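You operate a simulated robot arm through the tools that you are given. There is no shell and no other tool.

The job below is to be done with a simulated two-armed robot. You get a single attempt, and the scene is never put back.

## Task
Pick up the soap carton two with one hand, pass it to the other hand and put it on the shelf of the blue nook. Set down upright: soap carton two.

The check looks at the end state, three seconds after you hand in, the way a careful person would. Anything else that was tipped, shoved, dropped, spilled or broken makes it a failure.

## Robot
Two 7-joint arms with two-finger parallel grippers on one trunk, on a base that moves. Base frame: it is fixed to the floor where the robot stands at the start and does not move with it; the origin is under the middle of the robot, x ahead of it, y to its left, z up. Units: m, rad, N and s.
The left shoulder is at the start at [0.05, 0.158, 0.983], the right one opposite. With the tool pointing down near the work surface each hand reaches from about 0.1 to 0.64 m from the robot's upright axis, wherever it stands, measured 20 degrees to its own side. Places, roughly: shelf of the blue nook [-0.8, 0.8, 0.5]. Payload 3.91 kg a hand.
The tool frame of a hand sits at the grasp point between the pads (the TCP): z along the fingers, y along the line on which they close. The tips reach 0.03 m beyond it. The gripper opens to 0.11 m. The fingers are 0.02 m wide and 0.01 m thick; the gripper's body (0.048 by 0.112 m) begins 0.055 m behind the TCP.
Orientation is that of the tool frame in the base frame, as a unit quaternion [w, x, y, z]. With the fingers straight down and closing along the base's y, the tool's x points along the base's -x, its y along +y and its z along -z.

## Interface
- The arms move only by the tool jog_arm. It takes "left_rows", "right_rows" or both (then of equal length, played together; a hand with none holds still); each is one flat list of numbers, 7 for each row, row after row: the shift along the base's x, y, z in units of 30 mm (1.0 is 30 mm), then the turn, a rotation vector about the base's x, y, z in units of 4 degrees (1.0 is 4 degrees), then the opening, from 0 (shut) to 1 (fully open). In form: [x, y, z, ax, ay, az, hand, x, y, z, ax, ay, az, hand, ...]. A call has 1 to 20 rows; each row shifts and turns the commanded pose from where the row before left it. A call with a number of a shift or a turn outside -1 to 1 is refused whole. Rows are played at 5 a second. More than 0.05 m and 0.15 rad between two rows, or a gripper value outside its range, and nothing of the call is played. A pose out of reach is approached as far as the arm can. The call stops where the force on the tool passes 40 N (or 10 N more than at its start, if that is more) or the arm is blocked; 0.2 s more then pass. The fingers move at their own pace (about 0.153 m/s each) and stop on an object; they squeeze with about 44 N. The grip force told is the motor's: it shows also when the fingers shut on nothing. Time passes only in rows, and 0.2 s behind the last, so rows that do not move let the fingers close. The reply holds the time, the measured pose of the TCP, the force on the tool along the base axes, the opening and the grip force, in the units named above and with some noise, with the torque about the TCP (base axes, N m) and any sound that the robot's microphone picked up, and new pictures: "pictures" is both (left out), scene, wrist or none (wrist: the cameras of the hands that moved).
- Cameras (640 x 400 px; columns grow to the right, rows downward): "scene" is now at [0.0659, 0.0853, 1.1252]; the picture's right is [0.96, -0.29, 0.00], its down [-0.15, -0.52, -0.84] and it looks along [0.24, 0.81, -0.54] (base axes); focal length 214 px, centre (320, 200). "left" rides on the left gripper at [0.072, -0.017, -0.103] in its tool frame; the picture's right is [0.23, 0.97, 0.00], its down [-0.76, 0.18, -0.62] and it looks along [-0.61, 0.14, 0.78] (tool axes); focal length 222 px, centre (320, 200). "right" rides on the right gripper at [0.072, 0.017, -0.103] in its tool frame; the picture's right is [-0.23, 0.97, 0.00], its down [-0.76, -0.18, -0.62] and it looks along [-0.61, -0.14, 0.78] (tool axes); focal length 222 px, centre (320, 200). There is no depth. A picture from a camera that has moved, and an enlarged one, comes with that camera's place and axes in the base frame and with its lens.
- raise_lower(by): slides the trunk up (or, below 0, down) by that many m; the arms and the scene camera ride with it, the base frame stays. It gives what a move gives, with no picture.
- drive_base(legs): drives the robot by 1 to 6 legs, each [ahead, turn to the left] in m and rad, along the robot's own axes; the way and the turn of a leg run together, so that a leg with both is an arc; at most 1.5 m and 3.142 rad a leg. The arms and the cameras ride along, it lands a little off, and it stops where it bumps. It gives what a move gives, and a new picture of the scene camera.
- pan_tilt(pan, tilt): turns the head with the scene camera to pan (to the left, within 1.396 rad either way) and tilt (down, from -0.506 to 1.204), counted from straight ahead of the robot. It gives what a move gives, and a new picture of the scene camera.
- inspect(camera, box): a new picture of the part [left, top, right, bottom] of that camera's present view, enlarged. The clock stands still meanwhile.
- job_done(): hands the job in; it is judged then, once.

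Nothing tells you exact positions but the pictures and the camera data. Unless the task says otherwise, let go and move clear before handing in.

The tools are called after "Request:" by a JSON object that holds its "name" and its "arguments". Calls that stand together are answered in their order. jog_arm: Moves the arms, as the interface text tells. Its arguments: {"type":"object","properties":{"left_rows":{"type":"array","items":{"type":"number"}},"right_rows":{"type":"array","items":{"type":"number"}},"pictures":{"type":"string","enum":["both","scene","wrist","none"]}},"required":[]} The other tools are called the same way: raise_lower (by) moves the trunk up or down; drive_base (legs) drives the base; pan_tilt (pan, tilt) turns the head that bears the scene camera; inspect (camera, box) takes an enlarged picture of a part of a camera's view; job_done () hands the job in.

At the start:

```text
t: 0.0
left_position: [0.273, 0.4059, 0.9788]
left_tool_rot: [0.0, 0.0, 1.0, 0.0]
left_ft_force: [0.4, 0.0, 0.8]
left_moment: [-0.02, 0.01, 0.01]
left_opening: 0.11
left_gripper_force: 0.1
right_position: [0.3971, 0.0728, 0.8984]
right_tool_rot: [0.0, 0.0, 1.0, -0.001]
right_ft_force: [0.0, 0.3, -0.1]
right_moment: [-0.04, 0.02, -0.02]
right_opening: 0.11
right_gripper_force: 0.0
trunk travel left (down, up): [-0.225, 0.257]
robot x, y, heading: [0.001, 0.0041, -0.001]
head pan, tilt (commanded): [1.281, 0.571]
```

scene: 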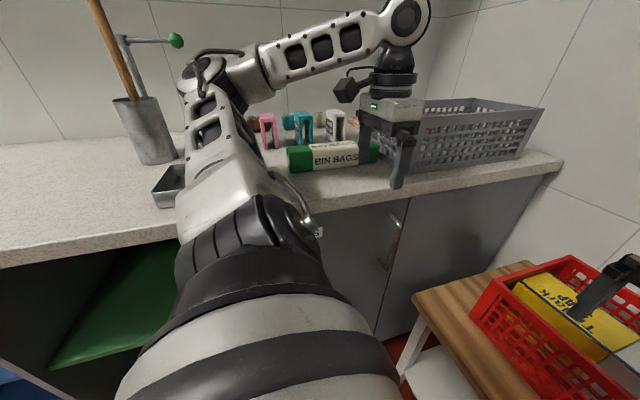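
right: 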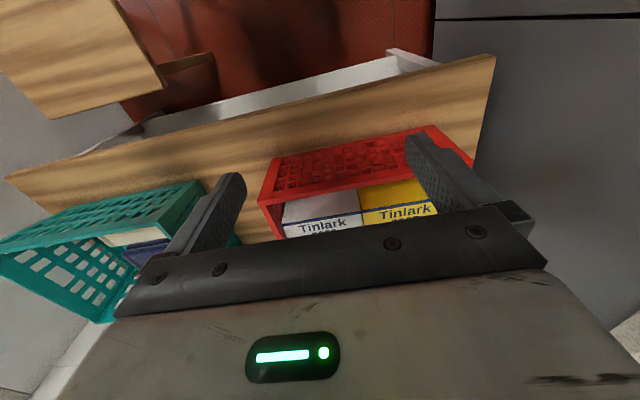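
left: 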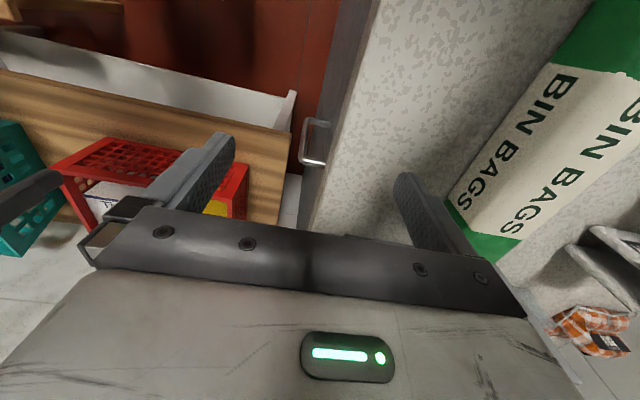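

I see a counter to the left, a red basket with Tinlark cartons on a bench ahead, and a teal basket beside it. I will look around with the head before moving anything.

Request:
{"name": "pan_tilt", "arguments": {"pan": 0.3, "tilt": 0.7}}

Request:
{"name": "pan_tilt", "arguments": {"pan": -0.5, "tilt": 0.6}}

Request:
{"name": "pan_tilt", "arguments": {"pan": 1.39, "tilt": 0.3}}

```text
t: 1.2
left_position: [0.275, 0.4069, 0.9785]
left_tool_rot: [0.0, 0.0, 1.0, 0.0]
left_ft_force: [-0.1, -0.6, 0.9]
left_moment: [0.01, -0.02, -0.01]
left_opening: 0.1098
left_gripper_force: 0.1
right_position: [0.3968, 0.0725, 0.898]
right_tool_rot: [0.0, 0.0, 1.0, 0.0]
right_ft_force: [-0.5, 0.0, -0.4]
right_moment: [0.0, 0.06, -0.05]
right_opening: 0.1101
right_gripper_force: 0.2
trunk travel left (down, up): [-0.225, 0.257]
robot x, y, heading: [-0.0006, -0.0017, 0.002]
head pan, tilt (commanded): [0.3, 0.7]
camera scene: at [0.1215, 0.025, 1.114], right [0.3, -0.96, 0.0], down [-0.62, -0.19, -0.77], along [0.73, 0.23, -0.64], focal length 214 px, centre (320, 200)
```

scene: 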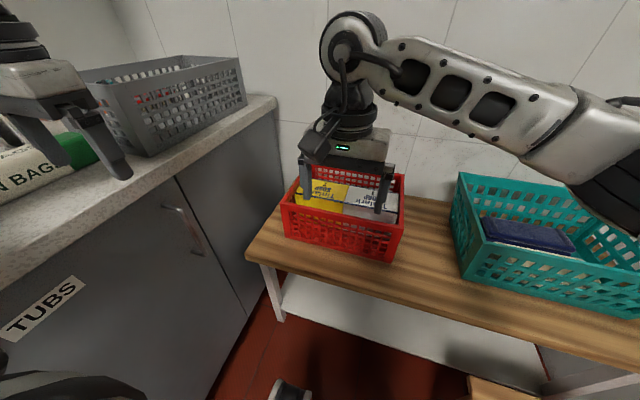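

```text
t: 2.4
left_position: [0.2734, 0.4072, 0.9789]
left_tool_rot: [0.0, -0.001, 1.0, 0.0]
left_ft_force: [0.4, -0.5, 0.2]
left_moment: [0.02, 0.0, 0.0]
left_opening: 0.1097
left_gripper_force: 0.1
right_position: [0.3965, 0.0732, 0.8983]
right_tool_rot: [-0.001, 0.0, 1.0, 0.0]
right_ft_force: [0.9, -0.1, -0.5]
right_moment: [0.01, 0.0, -0.01]
right_opening: 0.1101
right_gripper_force: 0.0
trunk travel left (down, up): [-0.225, 0.257]
robot x, y, heading: [-0.0002, 0.002, -0.005]
head pan, tilt (commanded): [-0.499, 0.6]
camera scene: at [0.118, -0.0424, 1.1226], right [-0.48, -0.88, 0.0], down [-0.5, 0.27, -0.83], along [0.72, -0.39, -0.56], focal length 214 px, centre (320, 200)
```

scene: 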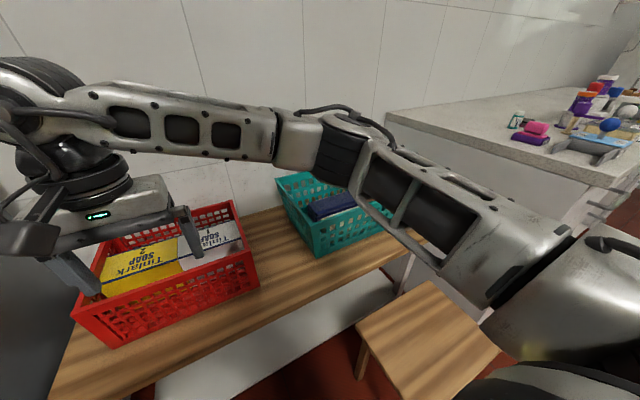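

```text
t: 4.2
left_position: [0.2739, 0.4064, 0.978]
left_tool_rot: [0.0, 0.0, 1.0, 0.0]
left_ft_force: [0.5, -0.6, -0.4]
left_moment: [-0.01, 0.0, 0.0]
left_opening: 0.11
left_gripper_force: 0.1
right_position: [0.398, 0.0734, 0.8974]
right_tool_rot: [0.0, 0.0, 1.0, 0.0]
right_ft_force: [0.0, 0.0, -0.7]
right_moment: [0.0, -0.01, -0.01]
right_opening: 0.1101
right_gripper_force: 0.2
trunk travel left (down, up): [-0.225, 0.257]
robot x, y, heading: [-0.0007, 0.0049, 0.002]
head pan, tilt (commanded): [1.389, 0.3]
camera scene: at [0.0573, 0.0916, 1.1501], right [0.98, -0.18, 0.0], down [-0.05, -0.29, -0.96], along [0.17, 0.94, -0.3], focal length 214 px, centre (320, 200)
```

scene: 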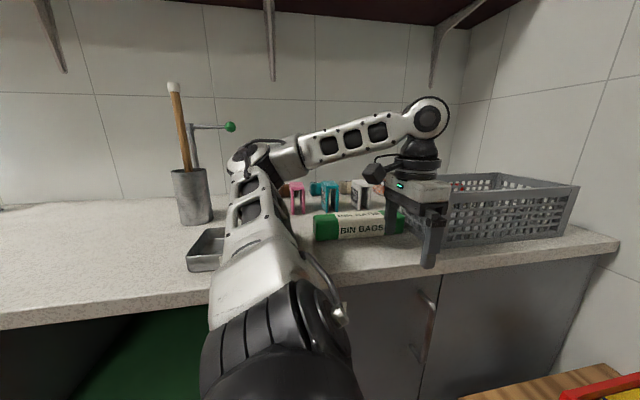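

The yellow carton appears to read "SOAP 2"; the white one beside it needs checking. I will look straight at the red basket and enlarge it.

Request:
{"name": "pan_tilt", "arguments": {"pan": 0.0, "tilt": 0.75}}

Request:
{"name": "inspect", "arguments": {"camera": "scene", "box": [120, 120, 360, 300]}}

Request:
{"name": "inspect", "arguments": {"camera": "right", "box": [240, 120, 480, 270]}}

```text
t: 5.8
left_position: [0.2736, 0.4058, 0.9781]
left_tool_rot: [0.001, 0.0, 1.0, 0.0]
left_ft_force: [-0.4, 0.0, 0.1]
left_moment: [-0.03, 0.02, 0.02]
left_opening: 0.1098
left_gripper_force: 0.1
right_position: [0.3971, 0.0733, 0.8986]
right_tool_rot: [0.0, 0.0, 1.0, 0.0]
right_ft_force: [-0.2, -0.4, -0.2]
right_moment: [0.03, 0.0, 0.0]
right_opening: 0.1097
right_gripper_force: 0.0
trunk travel left (down, up): [-0.225, 0.257]
robot x, y, heading: [-0.0036, 0.0024, -0.007]
head pan, tilt (commanded): [0.0, 0.75]
camera scene: at [0.1233, -0.0001, 1.1097], right [0.0, -1.0, 0.0], down [-0.68, 0.0, -0.73], along [0.73, 0.0, -0.68], focal length 214 px, centre (320, 200)
```

scene: 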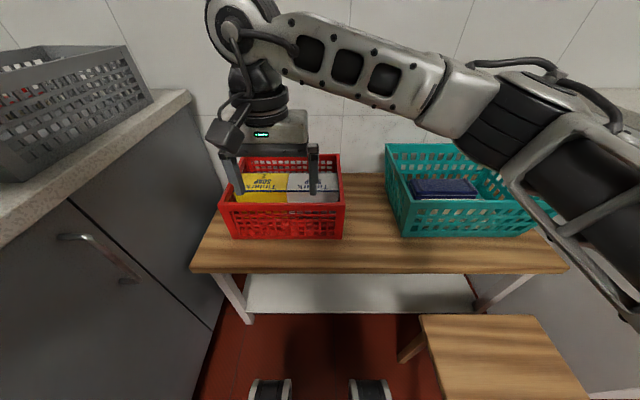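

```text
2.22 times, centred on (240, 210) of scene
camera zoom: at [0.1233, -0.0001, 1.1097], right [0.0, -1.0, 0.0], down [-0.68, 0.0, -0.73], along [0.73, 0.0, -0.68], focal length 477 px, centre (498, 178)
```

zoom: 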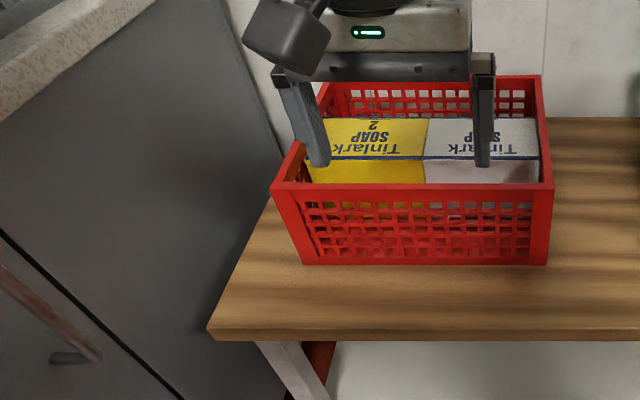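

```text
2.67 times, centred on (360, 195) of right
camera zoom: at [0.3235, 0.0887, 1.0009], right [0.23, 0.97, 0.0], down [0.76, -0.18, 0.62], along [0.61, -0.14, -0.78], focal length 592 px, centre (213, 213)
```

zoom: 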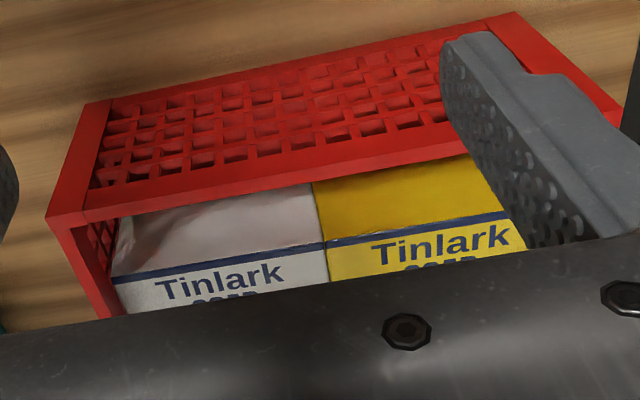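

The basket sits on the bench at about x 0.52–0.76, y −0.07–0.27, with its rim near z 0.72. The yellow "SOAP 2" carton is in its left half, and I will zoom in further to find its edges.

Request:
{"name": "inspect", "arguments": {"camera": "scene", "box": [215, 145, 355, 245]}}

Request:
{"name": "inspect", "arguments": {"camera": "left", "box": [40, 120, 280, 270]}}

Request:
{"name": "inspect", "arguments": {"camera": "right", "box": [250, 120, 500, 260]}}

```text
4.00 times, centred on (285, 195) of scene
camera zoom: at [0.1233, -0.0001, 1.1097], right [0.0, -1.0, 0.0], down [-0.68, 0.0, -0.73], along [0.73, 0.0, -0.68], focal length 858 px, centre (460, 220)
```

zoom: 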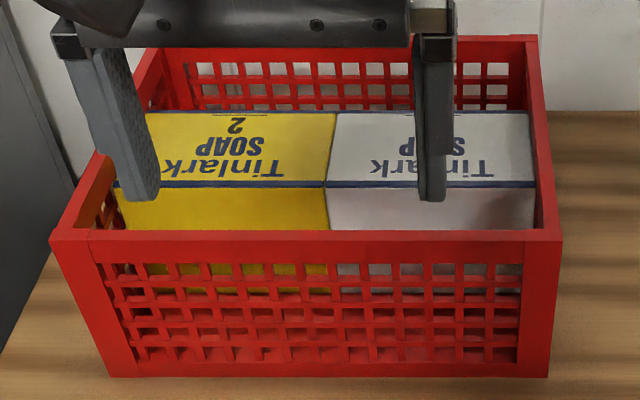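

```text
2.67 times, centred on (160, 195) of left
camera zoom: at [0.2005, 0.3898, 1.0808], right [-0.23, 0.97, 0.0], down [0.76, 0.18, 0.62], along [0.61, 0.14, -0.78], focal length 592 px, centre (747, 213)
```

zoom: 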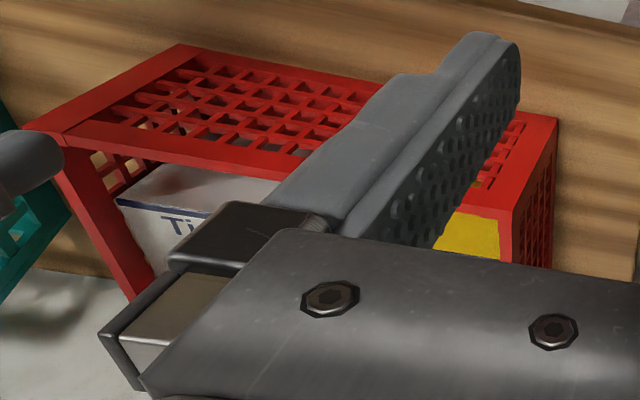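

```text
2.56 times, centred on (375, 190) of right
camera zoom: at [0.3235, 0.0887, 1.0009], right [0.23, 0.97, 0.0], down [0.76, -0.18, 0.62], along [0.61, -0.14, -0.78], focal length 569 px, centre (179, 226)
```

zoom: 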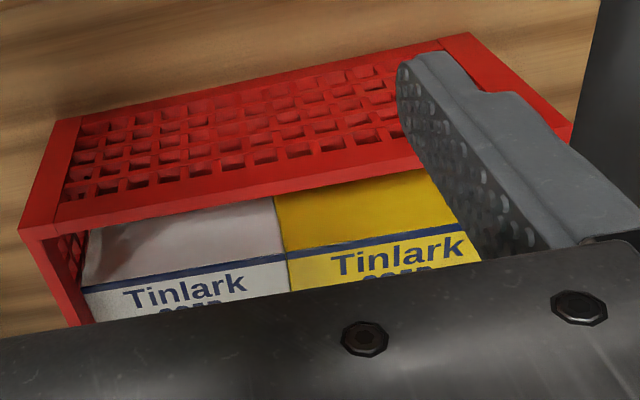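

The left hand is better placed for the yellow carton, which I take to be about 0.08 m deep in x and 0.146 m wide in y, centred near [0.627, 0.173] with its top at z about 0.714. I will move the right hand aside and bring the left hand over the basket, turned so its fingers close along x.

Request:
{"name": "jog_arm", "arguments": {"left_rows": [0.4, -0.39, 0, 0, 0, -1, 1, 0.4, -0.39, 0, 0, 0, -1, 1, 0.4, -0.39, 0, 0, 0, -1, 1, 0.4, -0.39, 0, 0, 0, -1, 1, 0.4, -0.39, 0, 0, 0, -1, 1, 0.4, -0.39, 0, 0, 0, -1, 1, 0.4, -0.39, 0, 0, 0, -1, 1, 0.4, -0.39, 0, 0, 0, -1, 1, 0.4, -0.39, 0, 0, 0, -1, 1, 0.4, -0.39, 0, 0, 0, -1, 1, 0.4, -0.39, 0, 0, 0, -1, 1, 0.4, -0.39, 0, 0, 0, -1, 1, 0.4, -0.39, 0, 0, 0, -1, 1, 0.4, -0.39, 0, 0, 0, -1, 1, 0.4, -0.39, 0, 0, 0, -1, 1, 0.4, -0.39, 0, 0, 0, -1, 1, 0.4, -0.39, 0, 0, 0, -1, 1, 0.4, -0.39, 0, 0, 0, -1, 1, 0.4, -0.39, 0, 0, 0, -1, 1, 0.4, -0.39, 0, 0, 0, -1, 1], "right_rows": [-0.2, -0.9, 0.3, 0, 0, 0, 1, -0.2, -0.9, 0.3, 0, 0, 0, 1, -0.2, -0.9, 0.3, 0, 0, 0, 1, -0.2, -0.9, 0.3, 0, 0, 0, 1, -0.2, -0.9, 0.3, 0, 0, 0, 1, -0.2, -0.9, 0.3, 0, 0, 0, 1, -0.2, -0.9, 0.3, 0, 0, 0, 1, -0.2, -0.9, 0.3, 0, 0, 0, 1, -0.2, -0.9, 0.3, 0, 0, 0, 1, -0.2, -0.9, 0.3, 0, 0, 0, 1, 0, 0, 0, 0, 0, 0, 1, 0, 0, 0, 0, 0, 0, 1, 0, 0, 0, 0, 0, 0, 1, 0, 0, 0, 0, 0, 0, 1, 0, 0, 0, 0, 0, 0, 1, 0, 0, 0, 0, 0, 0, 1, 0, 0, 0, 0, 0, 0, 1, 0, 0, 0, 0, 0, 0, 1, 0, 0, 0, 0, 0, 0, 1, 0, 0, 0, 0, 0, 0, 1]}}

```text
t: 10.0
left_position: [0.4962, 0.1906, 0.9778]
left_tool_rot: [-0.001, 0.602, 0.798, 0.0]
left_ft_force: [0.5, -0.2, 0.9]
left_moment: [0.02, -0.02, -0.02]
left_opening: 0.1102
left_gripper_force: 0.1
left hand out of reach, approached as far as the arm can: row 19, 20
right_position: [0.3376, -0.1978, 0.9869]
right_tool_rot: [0.0, 0.0, 1.0, 0.0]
right_ft_force: [0.7, -0.1, -0.9]
right_moment: [-0.03, -0.01, 0.0]
right_opening: 0.11
right_gripper_force: 0.0
trunk travel left (down, up): [-0.225, 0.257]
robot x, y, heading: [-0.0004, -0.0009, 0.001]
head pan, tilt (commanded): [0.0, 0.75]
camera scene: at [0.1234, -0.0002, 1.1097], right [0.0, -1.0, 0.0], down [-0.68, 0.0, -0.73], along [0.73, 0.0, -0.68], focal length 214 px, centre (320, 200)
camera right: at [0.2639, -0.181, 1.0906], right [0.23, 0.97, 0.0], down [0.76, -0.18, 0.62], along [0.61, -0.14, -0.78], focal length 222 px, centre (320, 200)
camera left: at [0.4594, 0.2554, 1.0804], right [0.87, 0.49, 0.0], down [0.38, -0.68, 0.62], along [0.3, -0.54, -0.78], focal length 222 px, centre (320, 200)
```

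scene: 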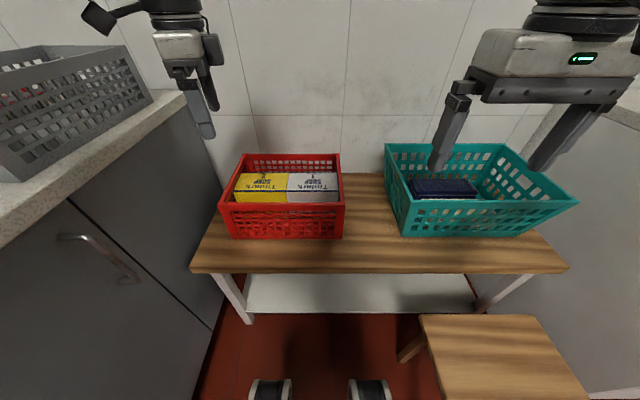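
right: 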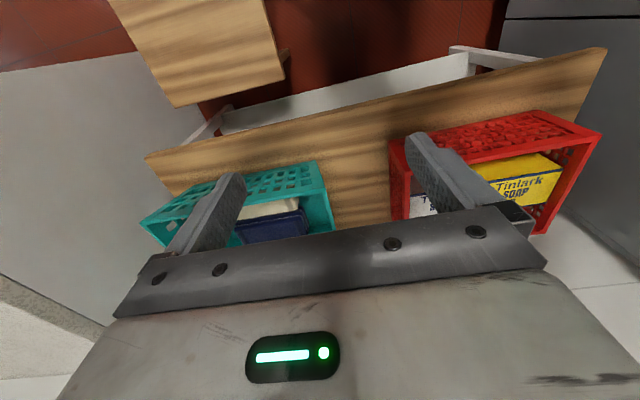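
left: 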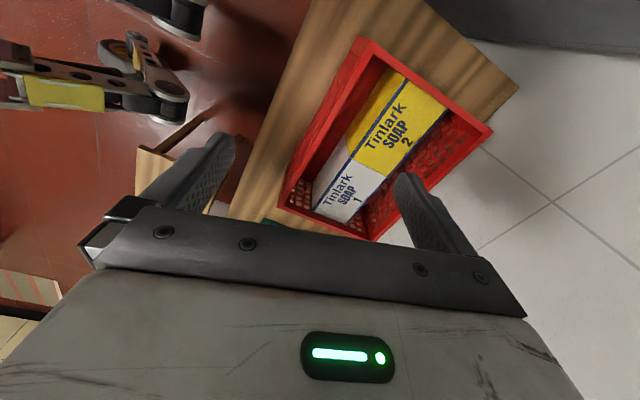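

The left hand runs out of reach here, so I need to drive a little closer. I will tilt the head down to check the base's clearance to the bench and the stool first.

Request:
{"name": "pan_tilt", "arguments": {"pan": -0.5, "tilt": 1.2}}

Request:
{"name": "pan_tilt", "arguments": {"pan": 0.5, "tilt": 1.2}}

```text
t: 10.9
left_position: [0.4963, 0.1897, 0.9779]
left_tool_rot: [0.0, 0.602, 0.799, 0.0]
left_ft_force: [0.2, 0.1, 0.4]
left_moment: [0.0, -0.01, 0.05]
left_opening: 0.11
left_gripper_force: 0.0
right_position: [0.3372, -0.1966, 0.9878]
right_tool_rot: [0.0, 0.001, 1.0, 0.0]
right_ft_force: [-0.9, -0.1, 0.4]
right_moment: [0.0, 0.01, 0.0]
right_opening: 0.11
right_gripper_force: 0.1
trunk travel left (down, up): [-0.225, 0.257]
robot x, y, heading: [0.0029, -0.0001, 0.002]
head pan, tilt (commanded): [-0.499, 1.201]
camera scene: at [0.0896, -0.0269, 1.078], right [-0.48, -0.88, 0.0], down [-0.82, 0.45, -0.36], along [0.32, -0.17, -0.93], focal length 214 px, centre (320, 200)
```

scene: 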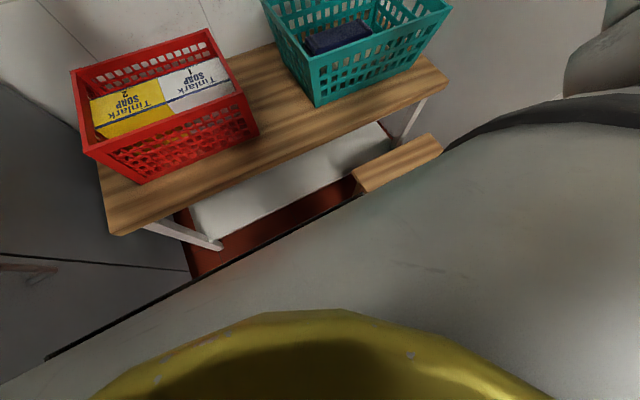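

```text
t: 12.2
left_position: [0.4962, 0.1903, 0.9766]
left_tool_rot: [0.0, 0.602, 0.799, 0.0]
left_ft_force: [-0.1, -0.3, -0.7]
left_moment: [0.04, 0.02, 0.02]
left_opening: 0.11
left_gripper_force: 0.0
right_position: [0.3372, -0.1966, 0.9886]
right_tool_rot: [0.001, 0.0, 1.0, 0.0]
right_ft_force: [-0.3, 0.9, -0.7]
right_moment: [0.03, -0.02, -0.01]
right_opening: 0.1099
right_gripper_force: 0.0
trunk travel left (down, up): [-0.225, 0.257]
robot x, y, heading: [-0.0015, 0.0002, 0.001]
head pan, tilt (commanded): [0.499, 1.201]
camera scene: at [0.0895, 0.0265, 1.078], right [0.48, -0.88, 0.0], down [-0.82, -0.45, -0.36], along [0.32, 0.17, -0.93], focal length 214 px, centre (320, 200)
```

scene: 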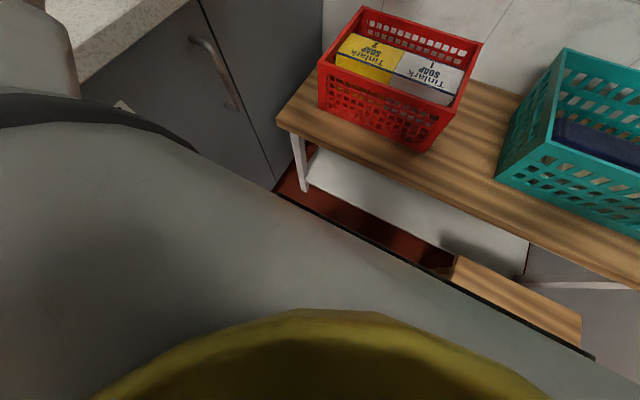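

The torso hides the base from the head camera, but the left wrist camera shows part of it. I will enlarge that view to judge the gap to the stool.

Request:
{"name": "inspect", "arguments": {"camera": "left", "box": [0, 0, 320, 200]}}

Request:
{"name": "inspect", "arguments": {"camera": "right", "box": [0, 0, 320, 200]}}

Request:
{"name": "inspect", "arguments": {"camera": "left", "box": [270, 20, 510, 250]}}

```text
2.00 times, centred on (160, 100) of left
camera zoom: at [0.4592, 0.2553, 1.0805], right [0.87, 0.49, 0.0], down [0.38, -0.68, 0.62], along [0.3, -0.54, -0.78], focal length 444 px, centre (640, 400)
```

zoom: 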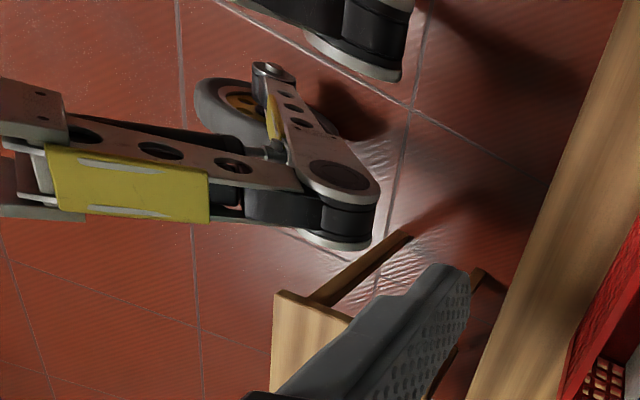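

```text
2.00 times, centred on (160, 100) of right
camera zoom: at [0.2638, -0.1811, 1.0906], right [0.23, 0.97, 0.0], down [0.76, -0.18, 0.62], along [0.61, -0.14, -0.78], focal length 444 px, centre (640, 400)
```

zoom: 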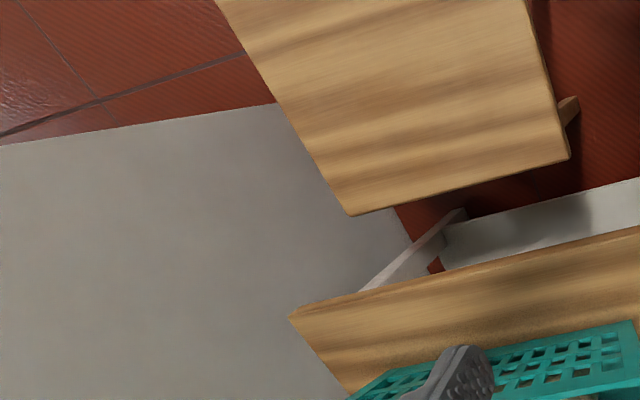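

```text
1.74 times, centred on (390, 135) of left
camera zoom: at [0.4592, 0.2553, 1.0805], right [0.87, 0.49, 0.0], down [0.38, -0.68, 0.62], along [0.3, -0.54, -0.78], focal length 386 px, centre (198, 313)
```

zoom: 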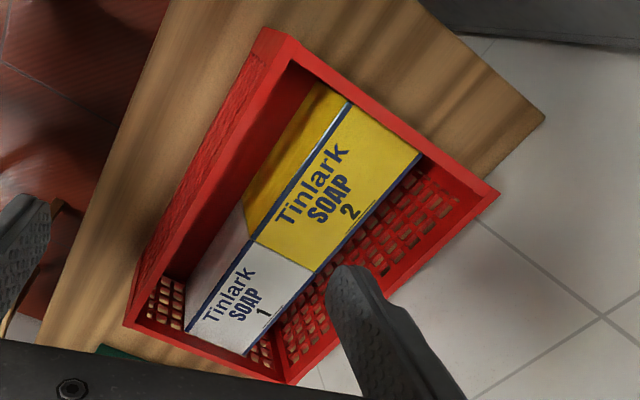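

The stool's near corner is at about [0.345, −0.29, 0.47], off to the right side. The robot's front lies near x 0.2 and the bench edge near x 0.43, so driving 0.1 m straight ahead is clear.

Request:
{"name": "drive_base", "arguments": {"legs": [[0.1, 0.0]]}}

Request:
{"name": "pan_tilt", "arguments": {"pan": 0.2, "tilt": 0.9}}

```text
t: 13.3
left_position: [0.5957, 0.188, 0.9778]
left_tool_rot: [0.0, 0.603, 0.798, 0.0]
left_ft_force: [1.0, 0.4, -0.6]
left_moment: [0.0, -0.02, 0.0]
left_opening: 0.1101
left_gripper_force: 0.1
right_position: [0.4355, -0.1979, 0.9875]
right_tool_rot: [0.0, 0.001, 1.0, -0.001]
right_ft_force: [0.1, 0.1, -0.1]
right_moment: [-0.01, 0.01, 0.0]
right_opening: 0.1099
right_gripper_force: 0.0
trunk travel left (down, up): [-0.225, 0.257]
robot x, y, heading: [0.0968, -0.0001, -0.002]
head pan, tilt (commanded): [0.499, 1.201]
camera scene: at [0.1886, 0.0262, 1.0779], right [0.48, -0.88, 0.0], down [-0.82, -0.44, -0.36], along [0.32, 0.17, -0.93], focal length 214 px, centre (320, 200)
```

scene: 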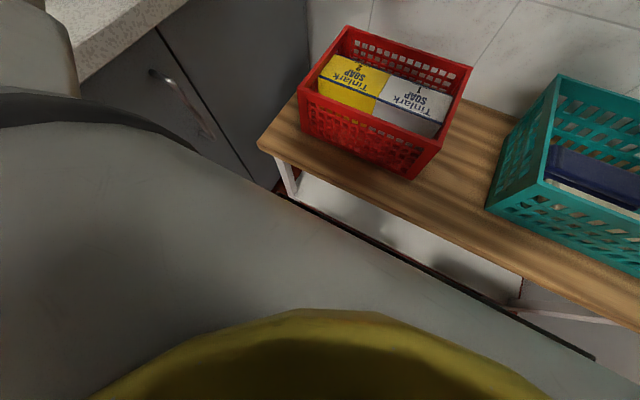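

```text
t: 14.1
left_position: [0.5957, 0.1876, 0.9777]
left_tool_rot: [0.0, 0.602, 0.798, 0.0]
left_ft_force: [-0.4, 0.0, 0.6]
left_moment: [0.01, -0.01, 0.02]
left_opening: 0.1099
left_gripper_force: 0.1
right_position: [0.4359, -0.1985, 0.9881]
right_tool_rot: [0.0, 0.001, 1.0, 0.0]
right_ft_force: [-0.6, 0.1, -0.2]
right_moment: [0.0, -0.02, -0.01]
right_opening: 0.11
right_gripper_force: 0.0
trunk travel left (down, up): [-0.225, 0.257]
robot x, y, heading: [0.0968, 0.0002, -0.004]
head pan, tilt (commanded): [0.201, 0.901]
camera scene: at [0.2132, 0.0145, 1.0977], right [0.2, -0.98, 0.0], down [-0.77, -0.16, -0.62], along [0.61, 0.12, -0.78], focal length 214 px, centre (320, 200)
```

scene: 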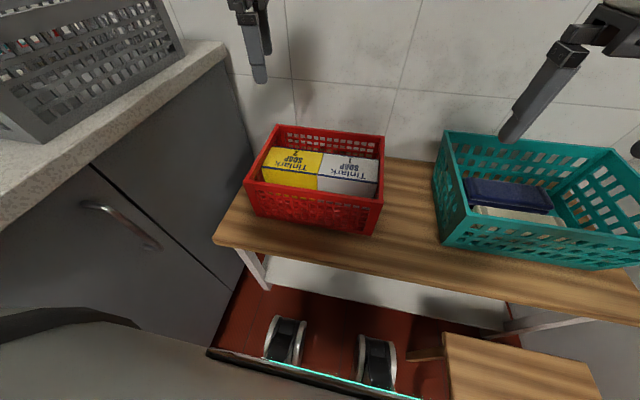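

The base moved 0.097 m ahead without touching anything. Now I will finish the hand's turn and lower it part way over the carton for a closer look.

Request:
{"name": "jog_arm", "arguments": {"left_rows": [0.25, -0.12, -0.7, 0, 0, -1, 1, 0.25, -0.12, -0.7, 0, 0, -1, 1, 0.25, -0.12, -0.7, 0, 0, -1, 1, 0.25, -0.12, -0.7, 0, 0, -1, 1]}}

```text
t: 15.1
left_position: [0.6122, 0.1845, 0.8942]
left_tool_rot: [0.002, 0.708, 0.706, -0.001]
left_ft_force: [-0.5, 0.2, 0.7]
left_moment: [0.04, -0.01, -0.01]
left_opening: 0.1101
left_gripper_force: 0.1
left hand out of reach, approached as far as the arm can: row 2, 3, 4
right_position: [0.4354, -0.1969, 0.9887]
right_tool_rot: [0.0, 0.001, 1.0, 0.0]
right_ft_force: [-0.1, -0.6, -0.9]
right_moment: [0.02, -0.03, -0.01]
right_opening: 0.1102
right_gripper_force: 0.1
trunk travel left (down, up): [-0.225, 0.257]
robot x, y, heading: [0.0969, 0.0008, -0.006]
head pan, tilt (commanded): [0.201, 0.901]
camera scene: at [0.2133, 0.0145, 1.0978], right [0.2, -0.98, 0.0], down [-0.77, -0.15, -0.62], along [0.61, 0.12, -0.78], focal length 214 px, centre (320, 200)
camera left: at [0.5952, 0.2578, 0.9967], right [0.97, 0.22, 0.0], down [0.17, -0.76, 0.62], along [0.14, -0.61, -0.78], focal length 222 px, centre (320, 200)
```

scene: 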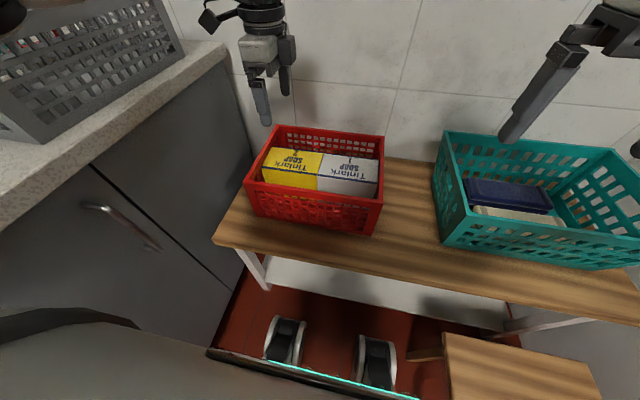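
left: 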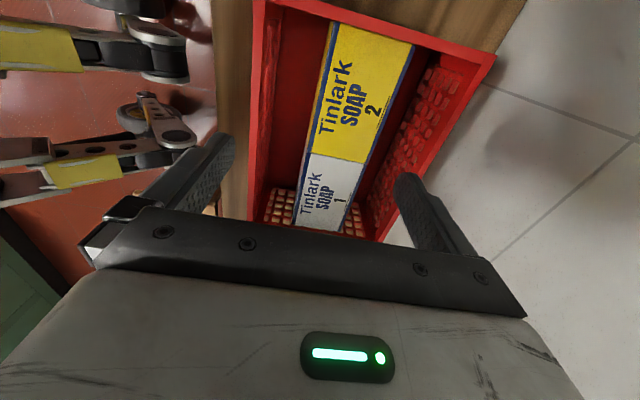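

The hand is over the basket but still at the edge of reach at this height; reach should improve lower down. I will enlarge this view to measure the carton more exactly.

Request:
{"name": "inspect", "arguments": {"camera": "left", "box": [230, 0, 510, 240]}}

Request:
{"name": "inspect", "arguments": {"camera": "scene", "box": [230, 110, 400, 240]}}

```text
1.67 times, centred on (370, 120) of left
camera zoom: at [0.5952, 0.2578, 0.9967], right [0.97, 0.22, 0.0], down [0.17, -0.76, 0.62], along [0.14, -0.61, -0.78], focal length 370 px, centre (237, 333)
```

zoom: 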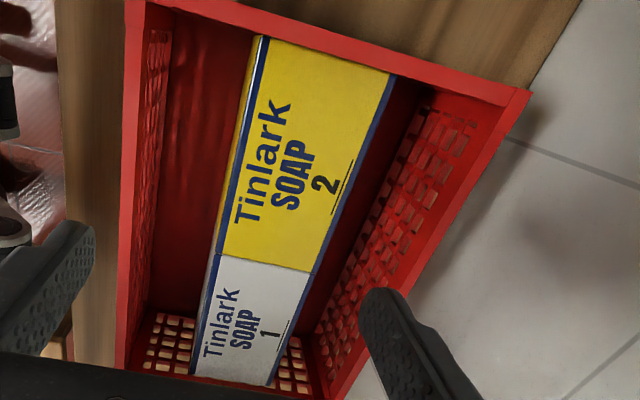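

```text
3.08 times, centred on (315, 175) of scene
camera zoom: at [0.2133, 0.0145, 1.0978], right [0.2, -0.98, 0.0], down [-0.77, -0.15, -0.62], along [0.61, 0.12, -0.78], focal length 660 px, centre (335, 277)
```

zoom: 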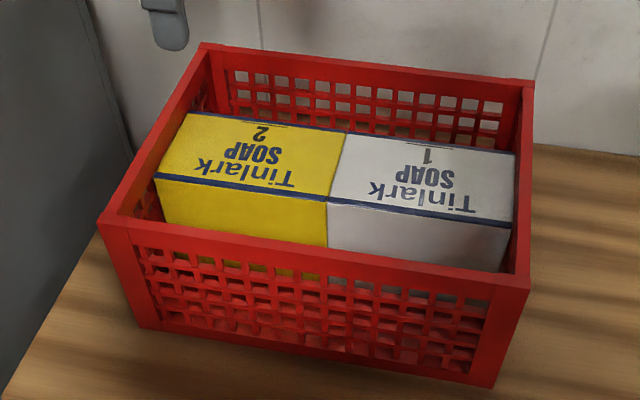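

Matching the two views puts the carton's top at z about 0.687, spanning x 0.611–0.706 and y 0.102–0.260, with the centre at [0.659, 0.181] and the basket rim near z 0.70. I will lower the trunk 0.08 m to improve reach, which still leaves the fingertips well above the rim.

Request:
{"name": "raise_lower", "arguments": {"by": -0.08}}

Request:
{"name": "jog_arm", "arguments": {"left_rows": [0.4, -0.03, 0, 0, 0, 0, 1, 0.4, -0.03, 0, 0, 0, 0, 1, 0.4, -0.03, 0, 0, 0, 0, 1, 0.35, -0.03, 0, 0, 0, 0, 1, 0, 0, 0, 0, 0, 0, 1]}}

```text
t: 16.3
left_position: [0.6133, 0.1851, 0.8143]
left_tool_rot: [0.001, 0.708, 0.707, 0.0]
left_ft_force: [1.0, -0.9, -0.9]
left_moment: [-0.01, -0.02, 0.0]
left_opening: 0.1101
left_gripper_force: 0.0
right_position: [0.4349, -0.196, 0.907]
right_tool_rot: [0.0, 0.001, 1.0, -0.001]
right_ft_force: [0.5, -1.2, -0.2]
right_moment: [0.03, -0.01, -0.01]
right_opening: 0.1101
right_gripper_force: 0.0
trunk travel left (down, up): [-0.145, 0.337]
robot x, y, heading: [0.0987, 0.0039, -0.0]
head pan, tilt (commanded): [0.201, 0.901]
```

```text
t: 17.5
left_position: [0.6275, 0.2044, 0.8143]
left_tool_rot: [0.001, 0.707, 0.707, 0.0]
left_ft_force: [-0.6, -0.5, 0.1]
left_moment: [-0.03, -0.01, -0.02]
left_opening: 0.11
left_gripper_force: 0.1
left hand out of reach, approached as far as the arm can: row 1, 2, 3, 4
right_position: [0.4358, -0.1979, 0.9074]
right_tool_rot: [0.0, 0.001, 1.0, 0.0]
right_ft_force: [-0.5, -1.0, 0.3]
right_moment: [-0.02, -0.01, 0.02]
right_opening: 0.1102
right_gripper_force: 0.1
trunk travel left (down, up): [-0.145, 0.337]
robot x, y, heading: [0.0992, -0.0017, -0.001]
head pan, tilt (commanded): [0.201, 0.901]
camera scene: at [0.2133, 0.0145, 1.0178], right [0.2, -0.98, 0.0], down [-0.77, -0.15, -0.62], along [0.61, 0.12, -0.78], focal length 214 px, centre (320, 200)
camera left: at [0.6104, 0.278, 0.9167], right [0.97, 0.23, 0.0], down [0.18, -0.76, 0.62], along [0.14, -0.61, -0.78], focal length 222 px, centre (320, 200)
```

scene: 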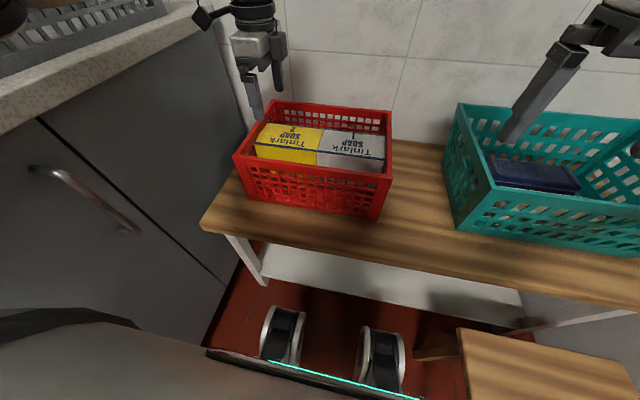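
left: 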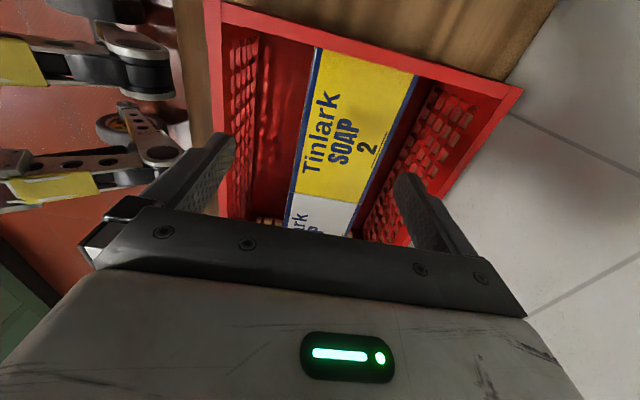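

The hand slides along its reach limit at x about 0.627, short of the 0.659 I need. Driving 0.05 m further keeps the base clear of the bench edge and puts the carton in reach.

Request:
{"name": "drive_base", "arguments": {"legs": [[0.05, 0.0]]}}

Request:
{"name": "jog_arm", "arguments": {"left_rows": [-0.3, -0.4, 0, 0, 0, 0, 1, -0.3, -0.4, 0, 0, 0, 0, 1, 0, 0, 0, 0, 0, 0, 1]}}

```text
t: 18.4
left_position: [0.6767, 0.2056, 0.814]
left_tool_rot: [0.001, 0.708, 0.706, 0.0]
left_ft_force: [-0.3, 0.1, 0.1]
left_moment: [0.02, -0.03, -0.03]
left_opening: 0.1099
left_gripper_force: 0.0
right_position: [0.4847, -0.1987, 0.9083]
right_tool_rot: [0.001, 0.0, 1.0, 0.0]
right_ft_force: [-0.1, -0.1, 0.0]
right_moment: [-0.01, -0.02, 0.02]
right_opening: 0.1101
right_gripper_force: 0.1
trunk travel left (down, up): [-0.145, 0.337]
robot x, y, heading: [0.1444, 0.001, -0.0]
head pan, tilt (commanded): [0.201, 0.901]
camera scene: at [0.2624, 0.0144, 1.0178], right [0.2, -0.98, 0.0], down [-0.77, -0.15, -0.62], along [0.61, 0.12, -0.78], focal length 214 px, centre (320, 200)
```

scene: 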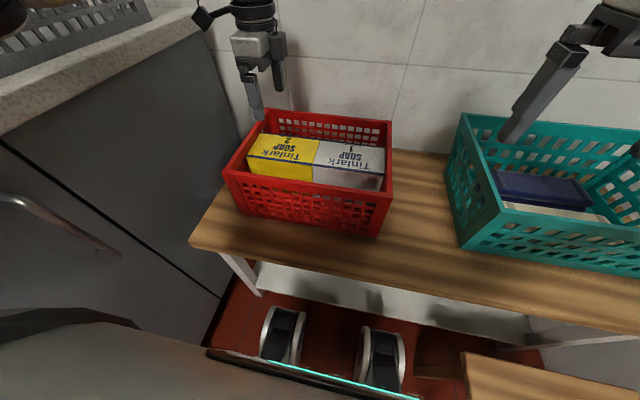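

```text
t: 19.2
left_position: [0.6571, 0.1794, 0.8124]
left_tool_rot: [0.002, 0.708, 0.707, 0.0]
left_ft_force: [-1.0, -0.1, -0.2]
left_moment: [-0.02, 0.03, -0.02]
left_opening: 0.1097
left_gripper_force: 0.1
right_position: [0.4848, -0.1984, 0.9086]
right_tool_rot: [0.0, 0.001, 1.0, 0.0]
right_ft_force: [0.2, -0.3, 0.3]
right_moment: [0.03, 0.04, 0.01]
right_opening: 0.1102
right_gripper_force: 0.1
trunk travel left (down, up): [-0.145, 0.337]
robot x, y, heading: [0.1456, -0.001, -0.003]
head pan, tilt (commanded): [0.201, 0.901]
camera scene: at [0.2624, 0.0144, 1.0178], right [0.2, -0.98, 0.0], down [-0.77, -0.15, -0.62], along [0.61, 0.12, -0.78], focal length 214 px, centre (320, 200)
camera left: at [0.6407, 0.2535, 0.9161], right [0.97, 0.23, 0.0], down [0.17, -0.76, 0.63], along [0.14, -0.61, -0.78], focal length 222 px, centre (320, 200)
```

scene: 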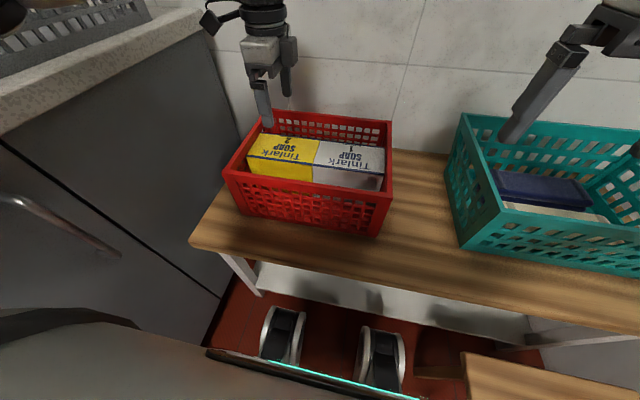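
left: 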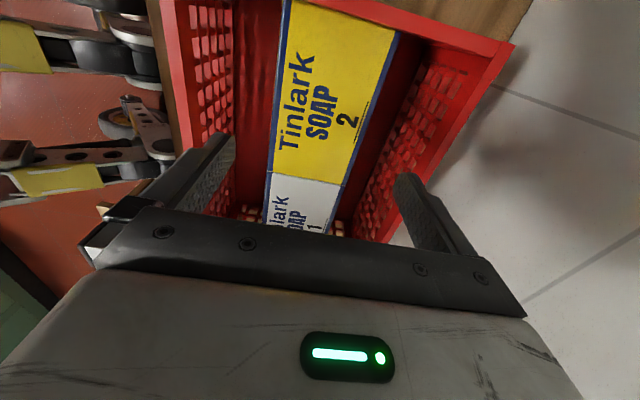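

The hand is centred on the carton (TCP [0.657, 0.179] against a carton centre of [0.658, 0.182]). I will lower it to just above the carton top and check the fingers straddle it.

Request:
{"name": "jog_arm", "arguments": {"left_rows": [0, 0.05, -0.7, 0, 0, 0, 1, 0, 0.05, -0.7, 0, 0, 0, 1, 0, 0, -0.7, 0, 0, 0, 1, 0, 0, -0.6, 0, 0, 0, 1, 0, 0, 0, 0, 0, 0, 1]}}

Request:
{"name": "inspect", "arguments": {"camera": "scene", "box": [200, 60, 410, 250]}}

```text
t: 20.4
left_position: [0.6525, 0.1884, 0.7345]
left_tool_rot: [0.002, 0.708, 0.707, 0.0]
left_ft_force: [0.0, -0.8, 0.6]
left_moment: [-0.01, -0.04, 0.0]
left_opening: 0.1099
left_gripper_force: 0.1
left hand out of reach, approached as far as the arm can: row 3, 4
right_position: [0.4842, -0.1989, 0.9098]
right_tool_rot: [0.001, 0.001, 1.0, 0.0]
right_ft_force: [-0.1, 0.0, -0.2]
right_moment: [0.0, 0.01, 0.04]
right_opening: 0.1101
right_gripper_force: 0.1
trunk travel left (down, up): [-0.145, 0.337]
robot x, y, heading: [0.1469, 0.0017, -0.001]
head pan, tilt (commanded): [0.201, 0.901]
camera scene: at [0.2624, 0.0144, 1.0178], right [0.2, -0.98, 0.0], down [-0.77, -0.15, -0.62], along [0.61, 0.12, -0.78], focal length 214 px, centre (320, 200)
camera left: at [0.6353, 0.2616, 0.8375], right [0.97, 0.23, 0.0], down [0.17, -0.76, 0.63], along [0.14, -0.61, -0.78], focal length 222 px, centre (320, 200)
```

scene: 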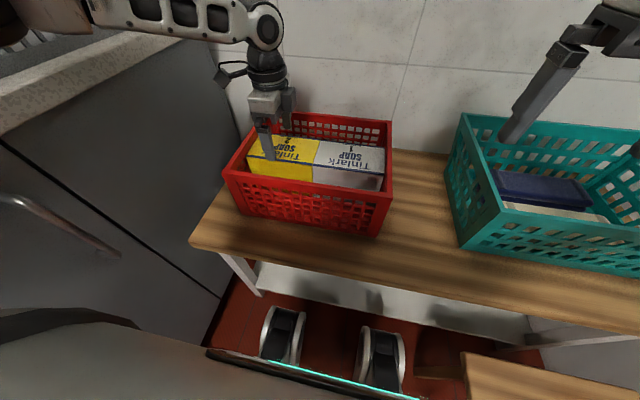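
left: 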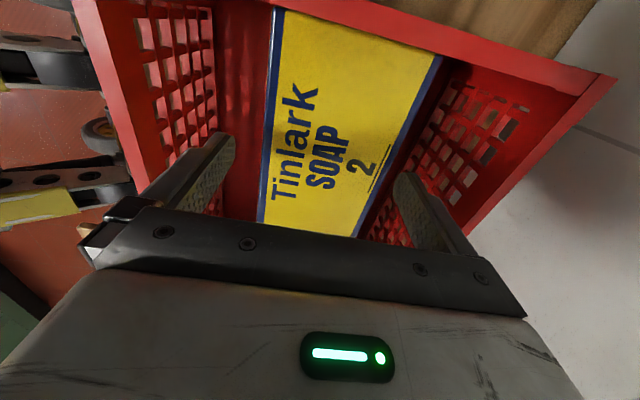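

```text
2.11 times, centred on (305, 155) of scene
camera zoom: at [0.2624, 0.0144, 1.0178], right [0.2, -0.98, 0.0], down [-0.77, -0.15, -0.62], along [0.61, 0.12, -0.78], focal length 452 px, centre (352, 295)
```

zoom: 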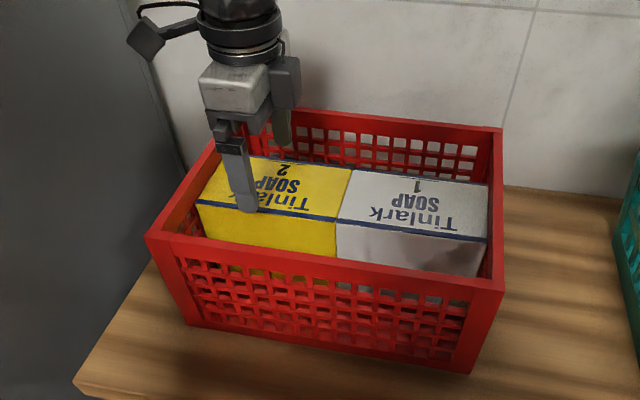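

The fingers straddle the carton, but the hand is again near its reach limit and has drifted about 5 mm off centre. I will lift both hands, drive 0.03 m closer and lower the trunk before descending.

Request:
{"name": "jog_arm", "arguments": {"left_rows": [0, 0, 0.8, 0, 0, 0, 1, 0, 0, 0.8, 0, 0, 0, 1, 0, 0, 0.8, 0, 0, 0, 1, 0, 0, 0.8, 0, 0, 0, 1, 0, 0, 0, 0, 0, 0, 1], "right_rows": [-0.4, 0, 1, 0, 0, 0, 1, -0.4, 0, 1, 0, 0, 0, 1, -0.4, 0, 1, 0, 0, 0, 1, -0.4, 0, 1, 0, 0, 0, 1, 0, 0, 1, 0, 0, 0, 1], "pictures": "none"}}

Request:
{"name": "drive_base", "arguments": {"legs": [[0.03, 0.0]]}}

Request:
{"name": "raise_lower", "arguments": {"by": -0.1}}

```text
t: 21.6
left_position: [0.6527, 0.1897, 0.8307]
left_tool_rot: [0.001, 0.708, 0.707, -0.001]
left_ft_force: [0.1, -0.6, -1.0]
left_moment: [-0.03, 0.02, 0.03]
left_opening: 0.1099
left_gripper_force: 0.0
right_position: [0.4366, -0.1961, 1.0593]
right_tool_rot: [0.0, 0.001, 1.0, 0.0]
right_ft_force: [-0.2, -0.6, -0.1]
right_moment: [-0.02, 0.02, 0.03]
right_opening: 0.1099
right_gripper_force: 0.0
trunk travel left (down, up): [-0.145, 0.337]
robot x, y, heading: [0.1473, 0.0018, -0.001]
head pan, tilt (commanded): [0.201, 0.901]
```

```text
t: 22.4
left_position: [0.6697, 0.1896, 0.8303]
left_tool_rot: [0.001, 0.707, 0.707, 0.0]
left_ft_force: [-0.2, -0.4, -0.1]
left_moment: [-0.03, -0.01, 0.01]
left_opening: 0.11
left_gripper_force: 0.1
right_position: [0.4532, -0.1979, 1.0589]
right_tool_rot: [0.0, 0.001, 1.0, 0.001]
right_ft_force: [0.2, 0.9, -0.5]
right_moment: [0.02, -0.01, 0.01]
right_opening: 0.11
right_gripper_force: 0.0
trunk travel left (down, up): [-0.145, 0.337]
robot x, y, heading: [0.1629, 0.0004, -0.0]
head pan, tilt (commanded): [0.201, 0.901]
camera scene: at [0.2794, 0.0143, 1.0178], right [0.2, -0.98, 0.0], down [-0.77, -0.15, -0.62], along [0.61, 0.12, -0.78], focal length 214 px, centre (320, 200)
```

scene: 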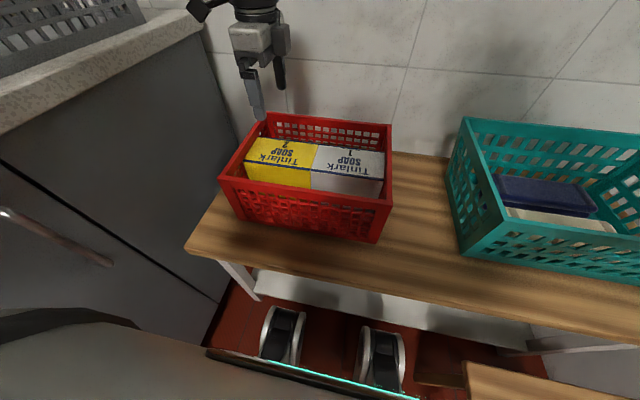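

```text
t: 23.8
left_position: [0.6698, 0.1881, 0.7304]
left_tool_rot: [0.001, 0.708, 0.706, 0.0]
left_ft_force: [0.4, 0.3, 0.1]
left_moment: [0.01, -0.03, 0.03]
left_opening: 0.1099
left_gripper_force: 0.0
right_position: [0.4528, -0.1985, 0.9582]
right_tool_rot: [0.0, 0.002, 1.0, 0.0]
right_ft_force: [0.3, 0.4, -0.2]
right_moment: [-0.01, 0.0, 0.0]
right_opening: 0.1103
right_gripper_force: 0.0
trunk travel left (down, up): [-0.045, 0.437]
robot x, y, heading: [0.1674, -0.0035, -0.005]
head pan, tilt (commanded): [0.201, 0.901]
```

The base only advanced 0.017 m of the 0.03 m asked, so it may have touched something and I will not drive ahead any further. I will check the carton position again from here.

Request:
{"name": "jog_arm", "arguments": {"left_rows": [-0.4, -0.2, 0.2, 0, 0, 0, 1, 0, 0, 0, 0, 0, 0, 1]}}

Request:
{"name": "inspect", "arguments": {"camera": "left", "box": [220, 0, 480, 250]}}

Request:
{"name": "inspect", "arguments": {"camera": "scene", "box": [200, 60, 410, 250]}}

```text
t: 24.4
left_position: [0.6568, 0.1838, 0.736]
left_tool_rot: [0.001, 0.708, 0.707, -0.001]
left_ft_force: [0.4, 0.5, 0.2]
left_moment: [0.02, 0.0, 0.03]
left_opening: 0.1101
left_gripper_force: 0.1
right_position: [0.4517, -0.1965, 0.9581]
right_tool_rot: [0.0, 0.002, 1.0, 0.0]
right_ft_force: [-0.9, -0.1, 0.0]
right_moment: [-0.01, 0.0, -0.01]
right_opening: 0.11
right_gripper_force: 0.0
trunk travel left (down, up): [-0.045, 0.437]
robot x, y, heading: [0.1652, -0.0029, -0.002]
head pan, tilt (commanded): [0.201, 0.901]
camera scene: at [0.2794, 0.0143, 0.9178], right [0.2, -0.98, 0.0], down [-0.77, -0.15, -0.62], along [0.61, 0.12, -0.78], focal length 214 px, centre (320, 200)
camera left: at [0.6398, 0.2568, 0.8389], right [0.97, 0.23, 0.0], down [0.17, -0.76, 0.63], along [0.14, -0.61, -0.78], focal length 222 px, centre (320, 200)
```

scene: 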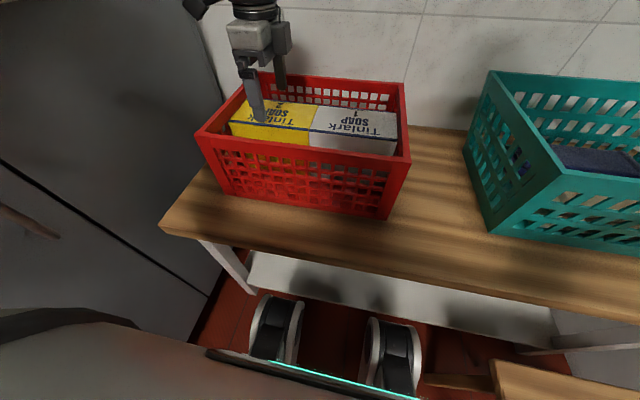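
left: 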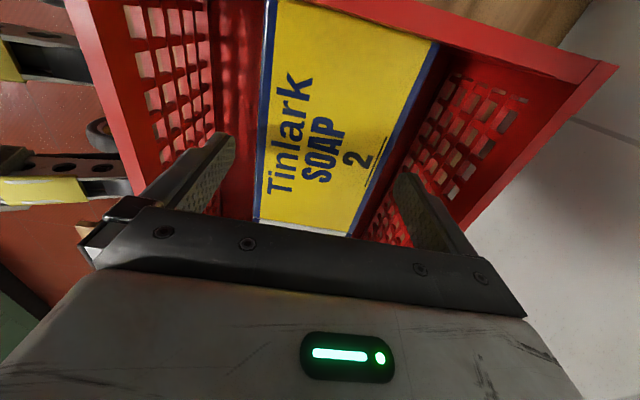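

```text
1.60 times, centred on (350, 125) of left
camera zoom: at [0.6398, 0.2568, 0.8389], right [0.97, 0.23, 0.0], down [0.17, -0.76, 0.63], along [0.14, -0.61, -0.78], focal length 355 px, centre (272, 320)
```

zoom: 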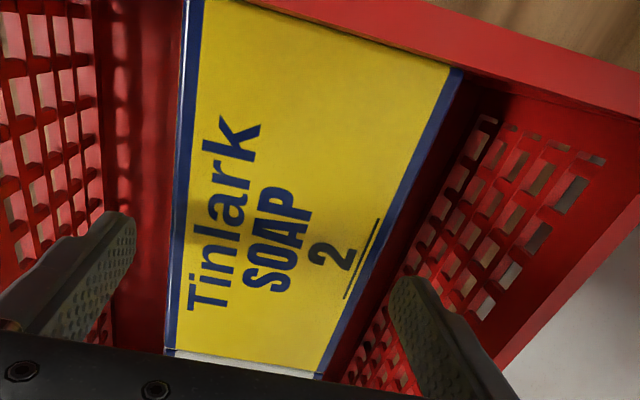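

```text
2.11 times, centred on (305, 155) of scene
camera zoom: at [0.2794, 0.0143, 0.9178], right [0.2, -0.98, 0.0], down [-0.77, -0.15, -0.62], along [0.61, 0.12, -0.78], focal length 452 px, centre (352, 295)
```

zoom: 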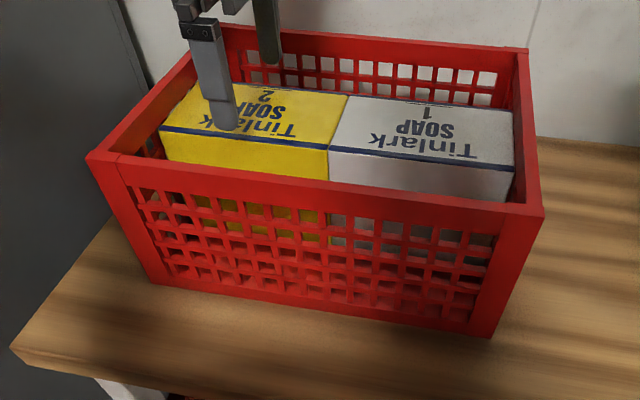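

The carton has not moved (x 0.611–0.706, centre 0.658) and the hand is at 0.657. I will lower it to grasp height, about z 0.652.

Request:
{"name": "jog_arm", "arguments": {"left_rows": [0.05, -0.05, -0.7, 0, 0, 0, 1, 0, 0, -0.7, 0, 0, 0, 1, 0, 0, -0.7, 0, 0, 0, 1, 0, 0, -0.7, 0, 0, 0, 1, 0, 0, 0, 0, 0, 0, 1]}}

```text
t: 25.6
left_position: [0.658, 0.1761, 0.6558]
left_tool_rot: [-0.001, 0.709, 0.705, 0.004]
left_ft_force: [-0.3, 0.1, -0.6]
left_moment: [0.02, 0.0, 0.0]
left_opening: 0.1102
left_gripper_force: 0.1
right_position: [0.4503, -0.2022, 0.9581]
right_tool_rot: [0.001, 0.002, 1.0, 0.003]
right_ft_force: [-0.1, 0.0, 0.3]
right_moment: [0.03, -0.03, 0.0]
right_opening: 0.11
right_gripper_force: 0.1
trunk travel left (down, up): [-0.045, 0.437]
robot x, y, heading: [0.1643, -0.0022, 0.001]
head pan, tilt (commanded): [0.201, 0.901]
camera scene: at [0.2781, 0.009, 0.9179], right [0.2, -0.98, -0.01], down [-0.77, -0.15, -0.62], along [0.61, 0.13, -0.78], focal length 214 px, centre (320, 200)
camera left: at [0.6408, 0.2493, 0.7583], right [0.98, 0.22, 0.01], down [0.17, -0.77, 0.62], along [0.14, -0.6, -0.79], focal length 222 px, centre (320, 200)
```

scene: 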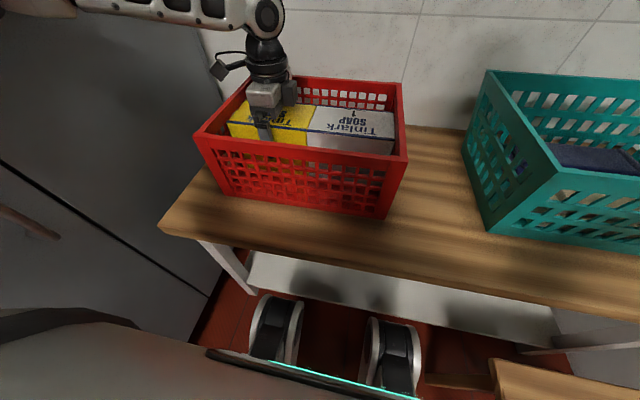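
left: 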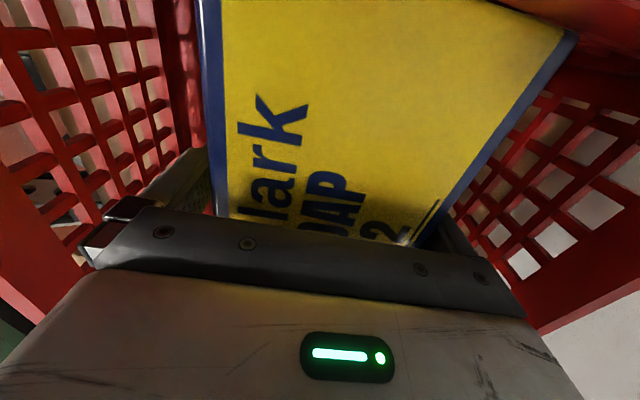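

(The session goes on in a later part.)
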